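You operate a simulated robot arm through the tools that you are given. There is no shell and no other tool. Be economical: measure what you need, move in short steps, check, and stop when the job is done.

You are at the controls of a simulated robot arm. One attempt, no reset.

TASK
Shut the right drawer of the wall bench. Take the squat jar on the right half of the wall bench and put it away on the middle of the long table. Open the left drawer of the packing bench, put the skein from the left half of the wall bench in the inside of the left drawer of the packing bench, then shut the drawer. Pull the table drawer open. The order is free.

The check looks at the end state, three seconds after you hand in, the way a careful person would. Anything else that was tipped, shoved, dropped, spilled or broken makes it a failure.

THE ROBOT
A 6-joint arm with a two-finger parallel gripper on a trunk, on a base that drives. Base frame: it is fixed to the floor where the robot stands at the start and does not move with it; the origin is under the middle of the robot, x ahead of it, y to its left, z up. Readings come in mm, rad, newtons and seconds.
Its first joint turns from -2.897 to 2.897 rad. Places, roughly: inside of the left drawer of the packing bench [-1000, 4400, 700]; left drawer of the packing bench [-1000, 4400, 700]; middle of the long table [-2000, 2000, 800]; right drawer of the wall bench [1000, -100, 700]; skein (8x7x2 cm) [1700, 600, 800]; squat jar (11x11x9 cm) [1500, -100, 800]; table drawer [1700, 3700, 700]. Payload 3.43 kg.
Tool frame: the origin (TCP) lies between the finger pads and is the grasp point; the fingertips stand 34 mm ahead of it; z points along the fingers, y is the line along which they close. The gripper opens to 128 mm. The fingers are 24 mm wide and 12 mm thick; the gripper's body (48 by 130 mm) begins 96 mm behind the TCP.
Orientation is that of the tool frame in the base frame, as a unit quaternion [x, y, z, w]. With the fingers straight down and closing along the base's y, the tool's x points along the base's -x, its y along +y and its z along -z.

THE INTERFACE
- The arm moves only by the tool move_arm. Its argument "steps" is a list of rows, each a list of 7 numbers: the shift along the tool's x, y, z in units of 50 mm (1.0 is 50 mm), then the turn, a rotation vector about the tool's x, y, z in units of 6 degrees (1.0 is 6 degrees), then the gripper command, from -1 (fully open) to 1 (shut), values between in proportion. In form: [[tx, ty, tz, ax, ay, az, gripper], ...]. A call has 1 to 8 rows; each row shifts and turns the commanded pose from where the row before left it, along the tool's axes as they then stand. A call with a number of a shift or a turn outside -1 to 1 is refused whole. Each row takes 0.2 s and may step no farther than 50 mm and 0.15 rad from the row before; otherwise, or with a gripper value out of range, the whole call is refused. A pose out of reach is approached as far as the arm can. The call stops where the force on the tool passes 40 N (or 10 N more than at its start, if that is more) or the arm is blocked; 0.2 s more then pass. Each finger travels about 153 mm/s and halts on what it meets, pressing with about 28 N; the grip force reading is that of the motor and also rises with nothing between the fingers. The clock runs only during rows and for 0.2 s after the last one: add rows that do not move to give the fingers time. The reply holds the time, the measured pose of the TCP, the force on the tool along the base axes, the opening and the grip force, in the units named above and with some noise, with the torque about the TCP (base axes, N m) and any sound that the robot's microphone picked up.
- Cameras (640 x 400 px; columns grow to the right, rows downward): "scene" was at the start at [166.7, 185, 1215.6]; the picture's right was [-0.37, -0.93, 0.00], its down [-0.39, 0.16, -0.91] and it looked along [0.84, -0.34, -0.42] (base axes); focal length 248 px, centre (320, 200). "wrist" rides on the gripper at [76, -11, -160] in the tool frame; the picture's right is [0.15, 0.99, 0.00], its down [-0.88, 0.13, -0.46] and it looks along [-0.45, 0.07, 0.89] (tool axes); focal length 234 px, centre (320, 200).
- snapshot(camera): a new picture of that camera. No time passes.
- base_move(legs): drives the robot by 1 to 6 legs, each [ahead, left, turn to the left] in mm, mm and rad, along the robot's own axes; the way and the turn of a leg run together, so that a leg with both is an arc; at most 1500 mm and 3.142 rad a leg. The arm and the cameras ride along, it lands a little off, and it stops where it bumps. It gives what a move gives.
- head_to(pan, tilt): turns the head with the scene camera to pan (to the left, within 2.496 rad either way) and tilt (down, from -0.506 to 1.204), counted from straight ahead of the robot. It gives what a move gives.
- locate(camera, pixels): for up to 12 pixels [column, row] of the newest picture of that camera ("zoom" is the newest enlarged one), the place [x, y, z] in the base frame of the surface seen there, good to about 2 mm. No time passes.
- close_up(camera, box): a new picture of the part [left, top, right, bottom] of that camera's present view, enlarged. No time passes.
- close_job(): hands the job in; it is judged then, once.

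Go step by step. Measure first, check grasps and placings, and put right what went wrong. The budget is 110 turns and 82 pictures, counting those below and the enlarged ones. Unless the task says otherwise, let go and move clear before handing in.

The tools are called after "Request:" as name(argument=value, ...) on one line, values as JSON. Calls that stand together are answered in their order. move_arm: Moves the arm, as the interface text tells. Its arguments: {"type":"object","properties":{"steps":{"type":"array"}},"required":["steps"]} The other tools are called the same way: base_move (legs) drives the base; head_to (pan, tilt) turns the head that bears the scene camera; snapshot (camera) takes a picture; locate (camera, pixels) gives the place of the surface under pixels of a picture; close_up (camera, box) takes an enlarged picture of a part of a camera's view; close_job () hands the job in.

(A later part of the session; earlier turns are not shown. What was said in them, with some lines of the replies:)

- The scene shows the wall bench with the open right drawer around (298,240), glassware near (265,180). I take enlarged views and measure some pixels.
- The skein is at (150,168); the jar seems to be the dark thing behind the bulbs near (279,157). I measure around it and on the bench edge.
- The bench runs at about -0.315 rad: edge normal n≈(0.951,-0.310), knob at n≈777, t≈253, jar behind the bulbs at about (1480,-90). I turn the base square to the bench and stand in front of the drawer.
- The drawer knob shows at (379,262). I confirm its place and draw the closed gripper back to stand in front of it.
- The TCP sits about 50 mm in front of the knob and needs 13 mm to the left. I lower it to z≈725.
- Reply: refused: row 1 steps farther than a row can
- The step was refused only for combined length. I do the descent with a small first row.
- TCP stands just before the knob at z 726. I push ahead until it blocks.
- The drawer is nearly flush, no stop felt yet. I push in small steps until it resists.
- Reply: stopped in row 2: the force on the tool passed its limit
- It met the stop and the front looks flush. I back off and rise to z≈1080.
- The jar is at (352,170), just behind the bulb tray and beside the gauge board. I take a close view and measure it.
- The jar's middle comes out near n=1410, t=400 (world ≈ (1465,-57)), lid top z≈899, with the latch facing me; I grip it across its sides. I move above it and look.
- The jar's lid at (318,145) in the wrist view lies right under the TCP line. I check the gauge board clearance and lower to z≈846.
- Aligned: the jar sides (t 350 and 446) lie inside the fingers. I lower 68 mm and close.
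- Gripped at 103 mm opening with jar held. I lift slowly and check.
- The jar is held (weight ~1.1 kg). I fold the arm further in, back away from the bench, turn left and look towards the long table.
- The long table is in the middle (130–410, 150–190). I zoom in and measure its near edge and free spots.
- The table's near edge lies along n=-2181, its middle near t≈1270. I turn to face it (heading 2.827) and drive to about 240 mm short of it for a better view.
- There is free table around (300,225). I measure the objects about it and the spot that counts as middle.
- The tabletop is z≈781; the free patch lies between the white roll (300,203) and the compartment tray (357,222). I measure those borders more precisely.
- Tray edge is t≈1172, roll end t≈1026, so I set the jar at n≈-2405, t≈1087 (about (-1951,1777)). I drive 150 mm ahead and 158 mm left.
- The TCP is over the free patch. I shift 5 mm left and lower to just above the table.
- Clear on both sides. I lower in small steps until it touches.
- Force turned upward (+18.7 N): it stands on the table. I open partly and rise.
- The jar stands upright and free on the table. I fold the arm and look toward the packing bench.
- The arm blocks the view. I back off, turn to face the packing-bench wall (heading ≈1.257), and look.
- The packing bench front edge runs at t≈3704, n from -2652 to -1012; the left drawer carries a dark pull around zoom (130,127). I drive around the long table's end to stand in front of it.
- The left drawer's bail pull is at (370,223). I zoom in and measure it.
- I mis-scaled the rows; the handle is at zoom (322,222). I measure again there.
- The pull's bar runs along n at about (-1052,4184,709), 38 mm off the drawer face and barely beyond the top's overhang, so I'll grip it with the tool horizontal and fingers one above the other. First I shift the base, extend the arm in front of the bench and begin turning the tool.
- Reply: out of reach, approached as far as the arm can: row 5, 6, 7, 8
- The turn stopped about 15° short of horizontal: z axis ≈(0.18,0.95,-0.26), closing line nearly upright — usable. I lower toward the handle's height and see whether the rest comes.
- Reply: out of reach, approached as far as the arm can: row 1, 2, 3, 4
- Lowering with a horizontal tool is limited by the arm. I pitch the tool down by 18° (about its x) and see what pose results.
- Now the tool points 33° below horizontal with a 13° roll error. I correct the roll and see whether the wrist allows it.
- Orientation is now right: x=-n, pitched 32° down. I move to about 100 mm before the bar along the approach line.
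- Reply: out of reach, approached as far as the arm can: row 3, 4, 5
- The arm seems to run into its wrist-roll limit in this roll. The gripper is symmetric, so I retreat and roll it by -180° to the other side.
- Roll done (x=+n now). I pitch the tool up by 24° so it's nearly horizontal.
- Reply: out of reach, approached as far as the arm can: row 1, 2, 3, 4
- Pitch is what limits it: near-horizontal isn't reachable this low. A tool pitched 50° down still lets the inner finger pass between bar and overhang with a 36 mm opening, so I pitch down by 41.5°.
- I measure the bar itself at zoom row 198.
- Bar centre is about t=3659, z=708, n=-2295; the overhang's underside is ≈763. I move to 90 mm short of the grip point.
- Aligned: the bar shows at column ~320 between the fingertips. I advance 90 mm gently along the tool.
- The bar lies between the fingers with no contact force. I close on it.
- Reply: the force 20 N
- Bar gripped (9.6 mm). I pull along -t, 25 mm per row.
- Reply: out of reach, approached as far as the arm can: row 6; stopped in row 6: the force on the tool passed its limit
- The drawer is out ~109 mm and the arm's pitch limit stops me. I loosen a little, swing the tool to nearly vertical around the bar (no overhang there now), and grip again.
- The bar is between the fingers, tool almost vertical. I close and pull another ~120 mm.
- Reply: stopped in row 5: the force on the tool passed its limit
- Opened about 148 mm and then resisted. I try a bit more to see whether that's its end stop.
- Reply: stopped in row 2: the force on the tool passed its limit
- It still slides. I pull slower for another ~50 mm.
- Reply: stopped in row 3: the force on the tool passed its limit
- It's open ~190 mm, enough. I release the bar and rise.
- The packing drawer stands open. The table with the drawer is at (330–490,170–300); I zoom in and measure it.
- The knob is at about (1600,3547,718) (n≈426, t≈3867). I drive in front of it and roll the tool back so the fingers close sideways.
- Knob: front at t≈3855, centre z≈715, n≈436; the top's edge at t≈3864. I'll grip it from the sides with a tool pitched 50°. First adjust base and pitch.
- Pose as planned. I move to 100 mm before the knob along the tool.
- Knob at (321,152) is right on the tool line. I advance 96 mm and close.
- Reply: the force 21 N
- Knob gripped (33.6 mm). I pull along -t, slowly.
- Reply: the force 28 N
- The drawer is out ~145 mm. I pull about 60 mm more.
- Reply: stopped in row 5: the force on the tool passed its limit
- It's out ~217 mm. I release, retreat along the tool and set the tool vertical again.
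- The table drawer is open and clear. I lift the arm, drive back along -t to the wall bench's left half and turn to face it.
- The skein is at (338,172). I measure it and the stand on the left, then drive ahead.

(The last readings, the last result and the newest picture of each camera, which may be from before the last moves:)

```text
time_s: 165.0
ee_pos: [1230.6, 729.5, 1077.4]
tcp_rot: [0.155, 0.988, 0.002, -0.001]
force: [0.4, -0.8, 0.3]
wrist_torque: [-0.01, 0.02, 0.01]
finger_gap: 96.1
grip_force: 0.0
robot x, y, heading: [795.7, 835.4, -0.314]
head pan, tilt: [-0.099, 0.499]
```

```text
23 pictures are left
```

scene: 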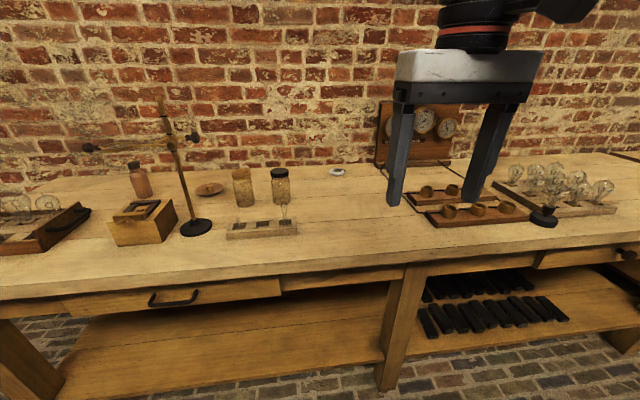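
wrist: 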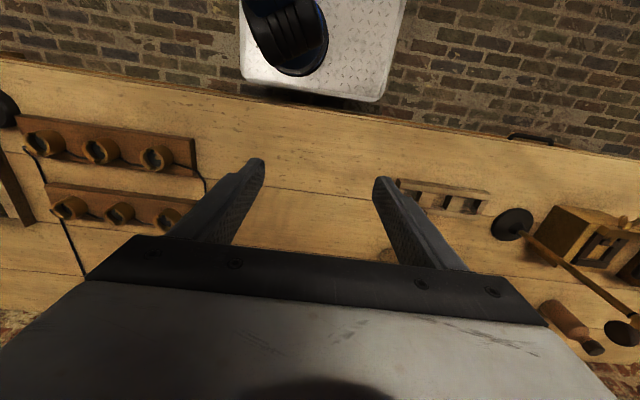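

The skein's middle is about n=1427, t=1047, top z≈820. I extend the arm above it, opening fully.

Request:
move_arm(steps=[[-0.95, -0.1, 0, 0, 0, 0, -1], [-0.95, -0.1, 0, 0, 0, 0, -1], [-0.95, -0.1, 0, 0, 0, 0, -1], [-0.95, -0.1, 0, 0, 0, 0, -1], [-0.95, -0.14, 0, 0, 0, 0, -1], [-0.95, 0, 0, 0, 0, 0, -1], [-0.95, 0, 0, 0, 0, 0, -1], [-0.95, 0, 0, 0, 0, 0, -1]])

Request:
move_arm(steps=[[-0.9, 0, 0.3, 0, 0, 0, -1], [-0.9, 0, 0.4, 0, 0, 0, -1], [0, 0, 0.9, 0, 0, 0, -1], [0, 0, 0.5, 0, 0, 0, -1], [0, 0, 0, 0, 0, 0, -1]])

Request:
snapshot(camera="wrist")

```text
time_s: 166.8
ee_pos: [1583.4, 587.1, 1077.1]
tcp_rot: [0.155, 0.988, 0.002, 0.001]
force: [-0.9, -0.1, 1.1]
wrist_torque: [-0.01, -0.14, 0.02]
finger_gap: 128.1
grip_force: 0.1
robot x, y, heading: [793.6, 836.7, -0.313]
head pan, tilt: [-0.099, 0.499]
```

```text
time_s: 168.0
ee_pos: [1669.9, 559.6, 971.4]
tcp_rot: [0.155, 0.988, 0.002, 0.0]
force: [0.3, -0.3, 0.9]
wrist_torque: [0.01, 0.02, -0.03]
finger_gap: 128.1
grip_force: 0.1
robot x, y, heading: [795.5, 836.0, -0.311]
head pan, tilt: [-0.099, 0.499]
```

```text
22 pictures are left
```

wrist: 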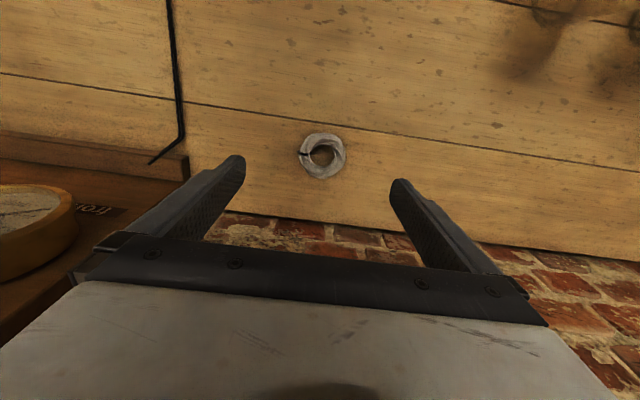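

The skein at (322,156) lies a bit ahead of the TCP line (row 142). I measure its rim.

Request:
locate(camera="wrist", pixels=[[322, 135], [322, 177], [301, 156], [343, 156], [335, 145], [309, 168], [322, 155]])

```text
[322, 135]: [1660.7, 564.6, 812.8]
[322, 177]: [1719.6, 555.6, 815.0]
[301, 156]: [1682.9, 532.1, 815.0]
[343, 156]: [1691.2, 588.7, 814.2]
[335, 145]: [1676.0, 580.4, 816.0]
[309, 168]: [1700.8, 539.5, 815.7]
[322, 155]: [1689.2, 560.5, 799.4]
```

Centre ≈(1689,560). I shift 18 mm ahead and 6 mm left, lower to z≈838 and close.

Request:
move_arm(steps=[[-0.36, 0.12, 0.5, 0, 0, 0, -0.7], [0, 0, 0.8, 0, 0, 0, -0.5], [0, 0, 0.8, 0, 0, 0, -0.5], [0, 0, 0.4, 0, 0, 0, -0.5], [0, 0, 0, 0, 0, 0, -0.5]])

Request:
snapshot(camera="wrist")

```text
time_s: 169.2
ee_pos: [1686.8, 560.6, 846.4]
tcp_rot: [0.156, 0.988, 0.002, 0.0]
force: [0.1, 0.1, 0.1]
wrist_torque: [-0.01, 0.02, -0.01]
finger_gap: 95.9
grip_force: 0.0
robot x, y, heading: [796.2, 833.8, -0.311]
head pan, tilt: [-0.099, 0.499]
```

```text
21 pictures are left
```

wrist: 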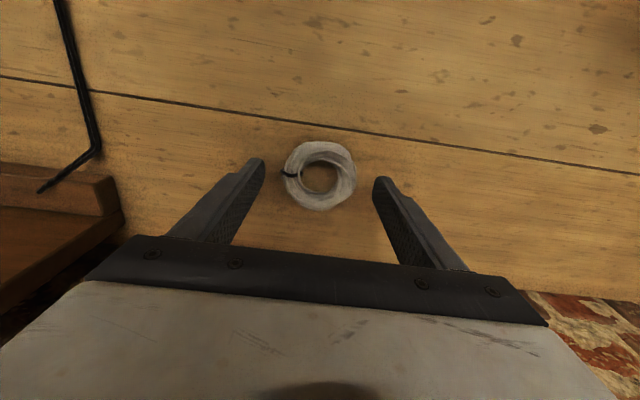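

Centred between the fingers. Down 8 mm and close.

Request:
move_arm(steps=[[0, 0, 0.16, 0, 0, 0, -0.5], [0, 0, 0, 0, 0, 0, 0.2], [0, 0, 0, 0, 0, 0, 1], [0, 0, 0, 0, 0, 0, 1], [0, 0, 0, 0, 0, 0, 1]])

Request:
move_arm(steps=[[0, 0, -0.2, 0, 0, 0, 1], [0, 0, -0.5, 0, 0, 0, 1], [0, 0, -0.8, 0, 0, 0, 1], [0, 0, -0.8, 0, 0, 0, 1], [0, 0, -0.8, 0, 0, 0, 1], [0, 0, -0.8, 0, 0, 0, 1], [0, 0, -0.8, 0, 0, 0, 1]])

Request:
snapshot(camera="wrist")

```text
time_s: 170.4
ee_pos: [1687.6, 559.4, 838.8]
tcp_rot: [0.156, 0.988, 0.002, -0.001]
force: [-0.1, 0.5, 0.1]
wrist_torque: [-0.01, -0.04, 0.01]
finger_gap: 69.7
grip_force: 28.3
robot x, y, heading: [799.5, 836.9, -0.315]
head pan, tilt: [-0.099, 0.499]
```

```text
time_s: 172.0
ee_pos: [1686.2, 561.5, 1073.2]
tcp_rot: [0.155, 0.988, 0.001, -0.001]
force: [-0.5, -0.1, -0.4]
wrist_torque: [0.01, 0.0, -0.04]
finger_gap: 69.8
grip_force: 27.9
robot x, y, heading: [790.4, 833.9, -0.309]
head pan, tilt: [-0.099, 0.499]
```

```text
20 pictures are left
```

wrist: 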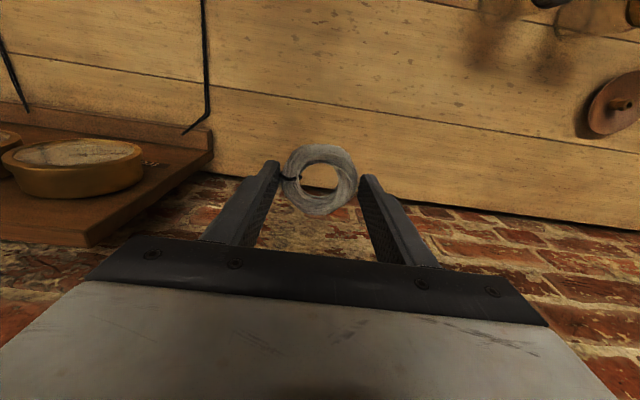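

The skein is held (69.8 mm). I fold the arm, back off, turn and drive to the packing bench.

Request:
move_arm(steps=[[0.5, 0, 0, 0, 0, 0, 1], [0.9, 0, 0, 0, 0, 0, 1], [0.9, 0, 0, 0, 0, 0, 1], [0.9, 0, 0, 0, 0, 0, 1], [0.9, 0, 0, 0, 0, 0, 1], [0.9, 0, 0, 0, 0, 0, 1], [0.9, 0, 0, 0, 0, 0, 1], [0.9, 0, 0, 0, 0, 0, 1]])

Request:
move_arm(steps=[[0.9, 0, 0, 0, 0, 0, 1], [0.9, 0, 0, 0, 0, 0, 1], [0.5, 0, 0, 0, 0, 0, 1]])

Request:
base_move(legs=[[-250, 0, 0], [0, 0, 1.57], [916, 750, 0], [916, 750, 0]])

```text
time_s: 173.8
ee_pos: [1363.7, 664.2, 1073.5]
tcp_rot: [0.155, 0.988, 0.002, -0.001]
force: [0.2, -0.2, -1.4]
wrist_torque: [-0.03, 0.07, 0.0]
finger_gap: 69.7
grip_force: 27.4
robot x, y, heading: [796.9, 836.6, -0.312]
head pan, tilt: [-0.099, 0.499]
```

```text
time_s: 174.6
ee_pos: [1254.9, 699.1, 1074.7]
tcp_rot: [0.155, 0.988, 0.002, 0.0]
force: [0.2, -0.1, -0.4]
wrist_torque: [-0.05, 0.03, 0.0]
finger_gap: 69.8
grip_force: 27.8
robot x, y, heading: [797.0, 836.2, -0.311]
head pan, tilt: [-0.099, 0.499]
```

```text
time_s: 191.5
ee_pos: [-134.0, 3589.7, 1075.2]
tcp_rot: [-0.586, 0.81, 0.002, -0.002]
force: [-0.8, 0.7, -0.1]
wrist_torque: [0.0, 0.0, 0.0]
finger_gap: 69.3
grip_force: 27.8
robot x, y, heading: [-276.4, 3130.5, 1.254]
head pan, tilt: [-0.099, 0.499]
```

I slide left 1055 mm in front of the open drawer and look.

Request:
base_move(legs=[[-15, 1055, 0.003]])

Request:
head_to(pan=0.05, tilt=0.7)

Request:
snapshot(camera="scene")

Request:
snapshot(camera="wrist")

```text
time_s: 196.9
ee_pos: [-1142.1, 3906.7, 1074.4]
tcp_rot: [-0.585, 0.811, 0.001, -0.001]
force: [0.3, 0.0, -0.7]
wrist_torque: [0.01, 0.0, -0.03]
finger_gap: 69.4
grip_force: 27.6
robot x, y, heading: [-1281.8, 3450.3, 1.252]
head pan, tilt: [-0.099, 0.499]
```

```text
time_s: 197.6
ee_pos: [-1140.1, 3907.2, 1074.3]
tcp_rot: [-0.586, 0.81, 0.002, -0.002]
force: [0.3, 0.1, 0.7]
wrist_torque: [0.0, -0.01, -0.01]
finger_gap: 69.4
grip_force: 27.9
robot x, y, heading: [-1283.4, 3444.4, 1.247]
head pan, tilt: [0.051, 0.7]
```

```text
19 pictures are left
```

scene: 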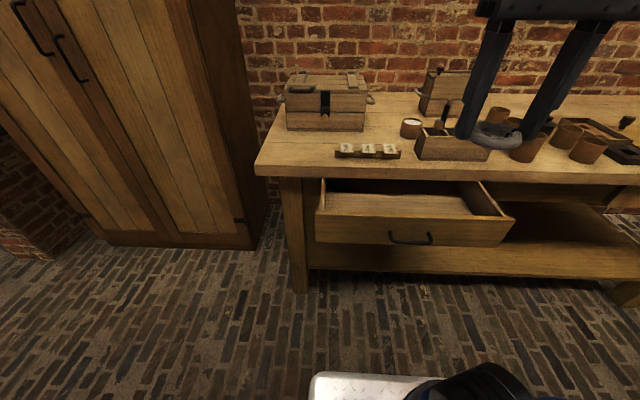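

```text
18 pictures are left
```

wrist: 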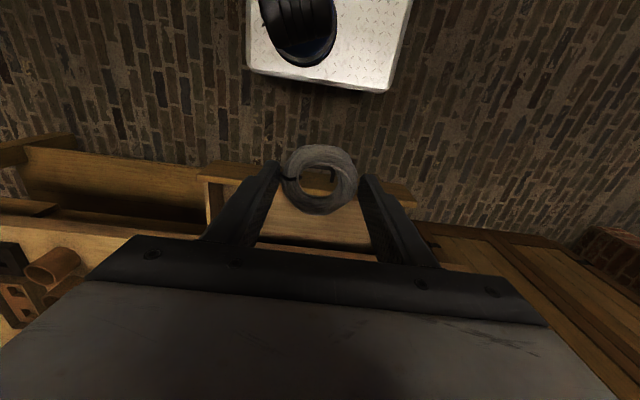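

Drawer is open below. I measure its front rim, floor and the bench edge.

Request:
locate(camera="scene", pixels=[[400, 219], [400, 215], [400, 205], [400, 197], [340, 205], [470, 205], [410, 235], [400, 178], [322, 195], [496, 205], [400, 224]])

```text
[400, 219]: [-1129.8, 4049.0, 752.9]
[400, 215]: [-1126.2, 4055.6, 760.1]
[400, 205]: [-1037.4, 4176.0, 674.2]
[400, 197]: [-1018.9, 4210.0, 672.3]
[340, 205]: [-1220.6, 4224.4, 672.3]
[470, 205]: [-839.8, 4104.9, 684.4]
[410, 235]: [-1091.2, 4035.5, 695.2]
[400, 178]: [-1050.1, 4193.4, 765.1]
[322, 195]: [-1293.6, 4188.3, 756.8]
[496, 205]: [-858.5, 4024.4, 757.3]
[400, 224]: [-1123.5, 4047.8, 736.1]
```

The drawer opening spans t≈3516–3665, floor z≈673. I bring the skein over t≈3587 and lower part way.

Request:
move_arm(steps=[[-0.5, 0, 0, 0, 0, 0, 1], [-0.9, 0, 0, 0, 0, 0, 1], [-0.9, 0, 0, 0, 0, 0, 1], [-0.9, 0, 0, 0, 0, 0, 1], [-0.9, 0, 0, 0, 0, 0, 1], [-0.38, 0, 0.5, 0, 0, 0, 1], [0, 0, 0.9, 0, 0, 0, 1], [0, 0, 0.9, 0, 0, 0, 1]])

Request:
move_arm(steps=[[0, 0, 0.9, 0, 0, 0, 1], [0, 0, 0.6, 0, 0, 0, 1], [0, 0, 0, 0, 0, 0, 1]])

Request:
snapshot(camera="wrist")

Request:
snapshot(camera="scene")

```text
time_s: 199.4
ee_pos: [-1072.0, 4120.2, 957.6]
tcp_rot: [-0.585, 0.811, 0.001, -0.002]
force: [0.3, 0.5, -0.2]
wrist_torque: [0.01, 0.0, -0.01]
finger_gap: 69.4
grip_force: 28.5
robot x, y, heading: [-1280.1, 3446.9, 1.249]
head pan, tilt: [0.051, 0.7]
```

```text
time_s: 200.2
ee_pos: [-1072.6, 4120.5, 883.0]
tcp_rot: [-0.586, 0.81, 0.001, -0.001]
force: [-0.5, -0.3, 0.4]
wrist_torque: [0.02, -0.01, -0.03]
finger_gap: 69.7
grip_force: 27.4
robot x, y, heading: [-1282.3, 3446.2, 1.253]
head pan, tilt: [0.051, 0.7]
```

```text
17 pictures are left
```

wrist: 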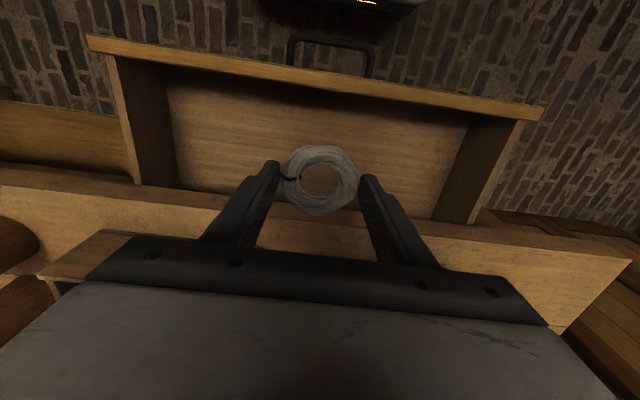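

```text
16 pictures are left
```

scene: 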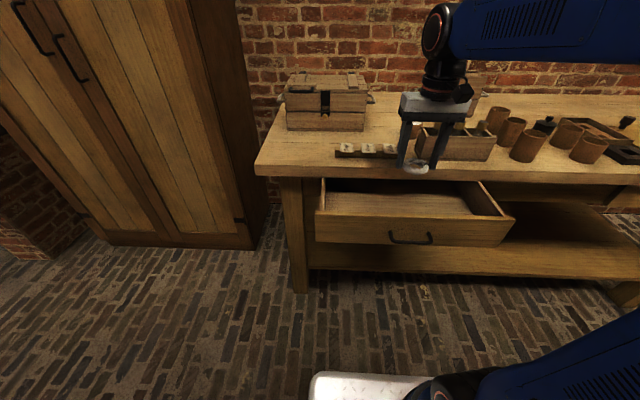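

t=3587, over the opening. I lower to just above the drawer floor.

Request:
move_arm(steps=[[0, 0, 0.6, 0, 0, 0, 1], [0, 0, 0.8, 0, 0, 0, 1], [0, 0, 0.8, 0, 0, 0, 1], [0, 0, 0.7, 0, 0, 0, 1], [0, 0, 0.25, 0, 0, 0, 1], [0, 0, 0.1, 0, 0, 0, 1], [0, 0, 0, 0, 0, 0, 1]])

Request:
snapshot(camera="wrist")

```text
time_s: 201.8
ee_pos: [-1072.3, 4120.1, 721.1]
tcp_rot: [-0.586, 0.81, 0.001, -0.001]
force: [-0.8, 0.2, 0.1]
wrist_torque: [-0.01, 0.01, 0.02]
finger_gap: 69.4
grip_force: 27.4
robot x, y, heading: [-1278.4, 3445.8, 1.253]
head pan, tilt: [0.051, 0.7]
```

```text
15 pictures are left
```

wrist: 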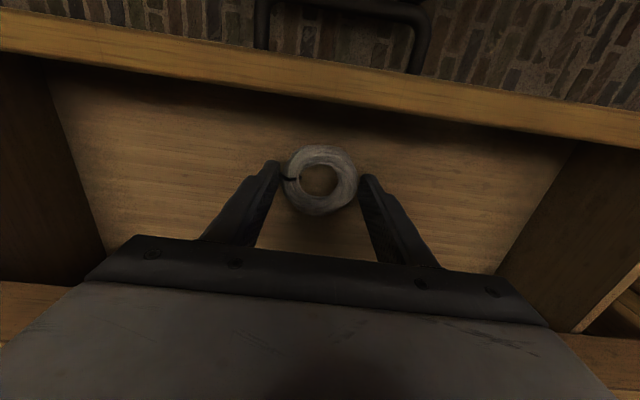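

A last few millimetres down until contact, then release and rise.

Request:
move_arm(steps=[[0, 0, 0.08, 0, 0, 0, 1], [0, 0, 0.06, 0, 0, 0, 1], [0, 0, 0, 0, 0, 0, 0.4], [0, 0, 0, 0, 0, 0, -0.5], [0, 0, 0, 0, 0, 0, -0.5]])

Request:
move_arm(steps=[[0, 0, -0.5, 0, 0, 0, -0.5], [0, 0, -0.9, 0, 0, 0, -0.5], [0, 0, -0.9, 0, 0, 0, -0.5], [0, 0, -0.9, 0, 0, 0, -0.5], [0, 0, -0.9, 0, 0, 0, -0.5], [0, 0, 0, 0, 0, 0, -0.5]])

Request:
snapshot(camera="wrist")

```text
time_s: 203.0
ee_pos: [-1072.5, 4119.3, 716.0]
tcp_rot: [-0.585, 0.811, 0.0, -0.002]
force: [0.1, -0.2, -0.3]
wrist_torque: [-0.02, -0.01, 0.01]
finger_gap: 96.0
grip_force: 0.1
robot x, y, heading: [-1283.5, 3446.6, 1.248]
head pan, tilt: [0.051, 0.7]
```

```text
time_s: 204.4
ee_pos: [-1070.7, 4120.5, 919.5]
tcp_rot: [-0.585, 0.811, 0.001, -0.001]
force: [0.2, 1.5, -0.1]
wrist_torque: [-0.01, -0.02, 0.03]
finger_gap: 96.0
grip_force: 0.0
robot x, y, heading: [-1283.9, 3451.0, 1.249]
head pan, tilt: [0.051, 0.7]
```

```text
14 pictures are left
```

wrist: 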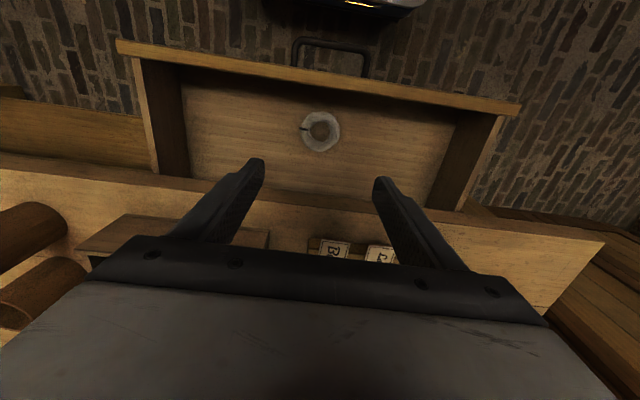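

The skein lies free in the drawer. I close the gripper, go in front of the handle and down to its height.

Request:
move_arm(steps=[[0.9, 0, 0, 0, 0, 0, 1], [0.9, 0, 0, 0, 0, 0, 1], [0.9, 0, 0, 0, 0, 0, 1], [0.7, 0, 0, 0, 0, 0, 1], [0, 0, 0.9, 0, 0, 0, 1], [0, 0, 0.9, 0, 0, 0, 1], [0, 0, 0.9, 0, 0, 0, 1], [0, 0, 0.9, 0, 0, 0, 1]])

Request:
move_arm(steps=[[0, 0, 0.28, 0, 0, 0, 1], [0, 0, 0, 0, 0, 0, 1]])

Request:
snapshot(camera="wrist")

```text
time_s: 206.2
ee_pos: [-1125.5, 3958.1, 739.2]
tcp_rot: [-0.586, 0.81, 0.001, -0.002]
force: [0.0, -0.5, -0.2]
wrist_torque: [0.05, 0.02, 0.01]
finger_gap: 0.1
grip_force: 28.2
robot x, y, heading: [-1283.4, 3446.8, 1.253]
head pan, tilt: [0.051, 0.7]
```

```text
time_s: 206.8
ee_pos: [-1126.3, 3957.0, 723.5]
tcp_rot: [-0.586, 0.81, 0.001, -0.002]
force: [1.0, -0.3, -0.5]
wrist_torque: [0.01, 0.01, -0.02]
finger_gap: 0.0
grip_force: 28.0
robot x, y, heading: [-1281.5, 3450.9, 1.252]
head pan, tilt: [0.051, 0.7]
```

```text
13 pictures are left
```

wrist: 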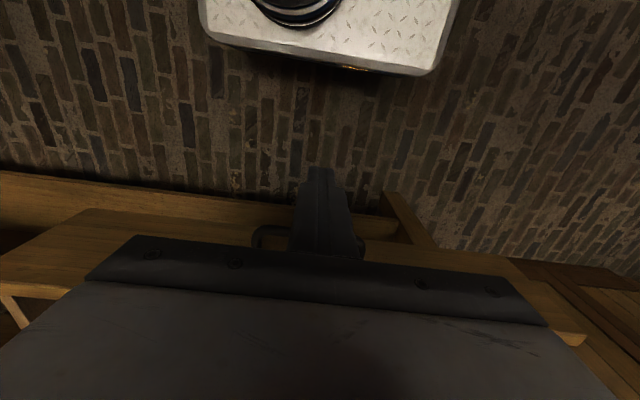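

The fingers stand before the handle's middle. I push ahead steadily.

Request:
move_arm(steps=[[-0.4, 0, 0, 0, 0, 0, 1], [-0.4, 0, 0, 0, 0, 0, 1], [-0.4, 0, 0, 0, 0, 0, 1], [-0.4, 0, 0, 0, 0, 0, 1], [-0.4, 0, 0, 0, 0, 0, 1], [-0.4, 0, 0, 0, 0, 0, 1], [-0.4, 0, 0, 0, 0, 0, 1], [-0.4, 0, 0, 0, 0, 0, 1]])

Request:
snapshot(camera="scene")

```text
time_s: 208.6
ee_pos: [-1075.0, 4109.8, 726.5]
tcp_rot: [-0.586, 0.811, 0.002, -0.001]
force: [-0.1, -0.1, 0.2]
wrist_torque: [0.02, -0.02, 0.02]
finger_gap: 0.0
grip_force: 27.8
robot x, y, heading: [-1279.2, 3448.5, 1.249]
head pan, tilt: [0.051, 0.7]
```

```text
12 pictures are left
```

scene: 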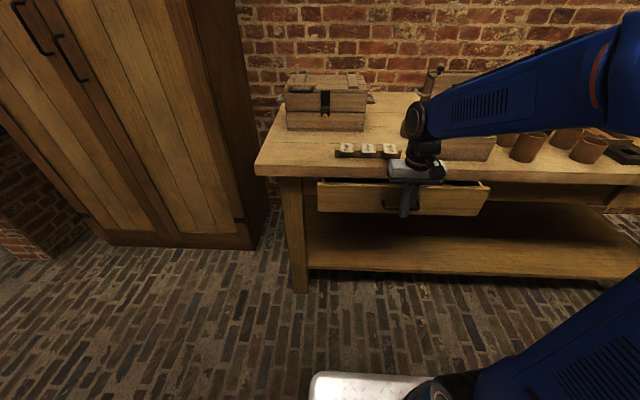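

It's sliding in; about 65 mm remain. I keep pushing until it stops.

Request:
move_arm(steps=[[-0.3, 0, 0, 0, 0, 0, 1], [-0.3, 0, 0, 0, 0, 0, 1], [-0.3, 0, 0, 0, 0, 0, 1], [-0.2, 0, 0, 0, 0, 0, 1], [-0.15, 0, 0, 0, 0, 0, 1], [-0.15, 0, 0, 0, 0, 0, 1], [-0.15, 0, 0, 0, 0, 0, 1], [-0.1, 0, 0, 0, 0, 0, 1]])

Request:
close_up(camera="scene", box=[270, 120, 530, 260])

```text
time_s: 210.1
ee_pos: [-1054.8, 4173.2, 724.4]
tcp_rot: [-0.586, 0.81, -0.002, -0.004]
force: [-2.7, -5.4, 2.1]
wrist_torque: [-0.09, 0.04, 0.01]
finger_gap: 0.0
grip_force: 27.7
robot x, y, heading: [-1282.1, 3450.1, 1.252]
head pan, tilt: [0.051, 0.7]
stopped in row 7: the force on the tool passed its limit (the readings are from after the stop); the commanded pose is now the measured one
```

```text
2.46 times, centred on (400, 190) of scene
```

zoom: 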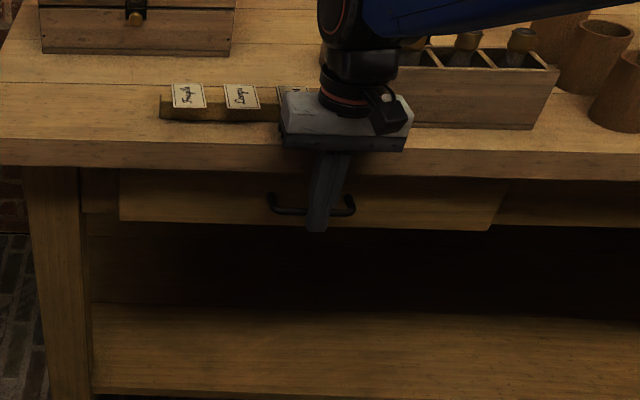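

It met the stop where predicted (t≈3643). I back off, rise, and check the face position.

Request:
move_arm(steps=[[0.4, 0, 0, 0, 0, 0, 1], [0.9, 0, 0, 0, 0, 0, 1], [0.9, 0, 0, 0, 0, 0, 1], [0, 0, -0.9, 0, 0, 0, 1], [0, 0, -0.9, 0, 0, 0, 1], [0, 0, -0.9, 0, 0, 0, 1], [0, 0, -0.9, 0, 0, 0, 1], [0.9, 0, -0.4, 0, 0, 0, 1]])

Request:
close_up(camera="scene", box=[270, 120, 530, 260])

Request:
locate(camera="zoom", pixels=[[200, 205], [450, 210], [310, 212], [100, 200], [560, 210]])

```text
time_s: 211.9
ee_pos: [-1102.3, 4029.1, 925.7]
tcp_rot: [-0.586, 0.81, -0.002, -0.005]
force: [0.5, -0.5, -0.9]
wrist_torque: [-0.06, 0.01, 0.0]
finger_gap: 0.0
grip_force: 27.7
robot x, y, heading: [-1282.7, 3443.2, 1.247]
head pan, tilt: [0.051, 0.7]
```

```text
2.46 times, centred on (400, 190) of scene
```

zoom: 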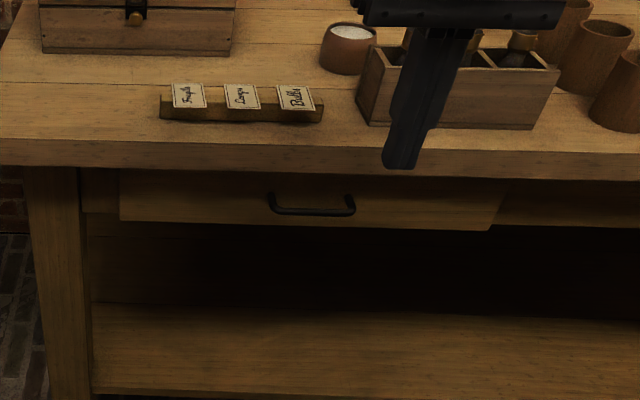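

```text
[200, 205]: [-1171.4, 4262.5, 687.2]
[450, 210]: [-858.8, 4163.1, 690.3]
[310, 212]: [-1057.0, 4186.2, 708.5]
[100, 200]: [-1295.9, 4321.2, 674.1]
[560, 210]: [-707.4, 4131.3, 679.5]
```

The face is back at t≈3692, the same as when it was shut at the start, the arm is clear and all other parts were checked. I hand in.

Request:
close_job()

```text
The job is handed in.
```

All four parts of the job are done and handed in:
- **Right wall-bench drawer:** shut.
- **Squat jar:** stands upright on the long table, roughly 20 cm off its exact centre because trays fill that spot.
- **Skein:** lies in the left drawer of the packing bench, and that drawer is shut.
- **Table drawer:** pulled open about 22 cm.
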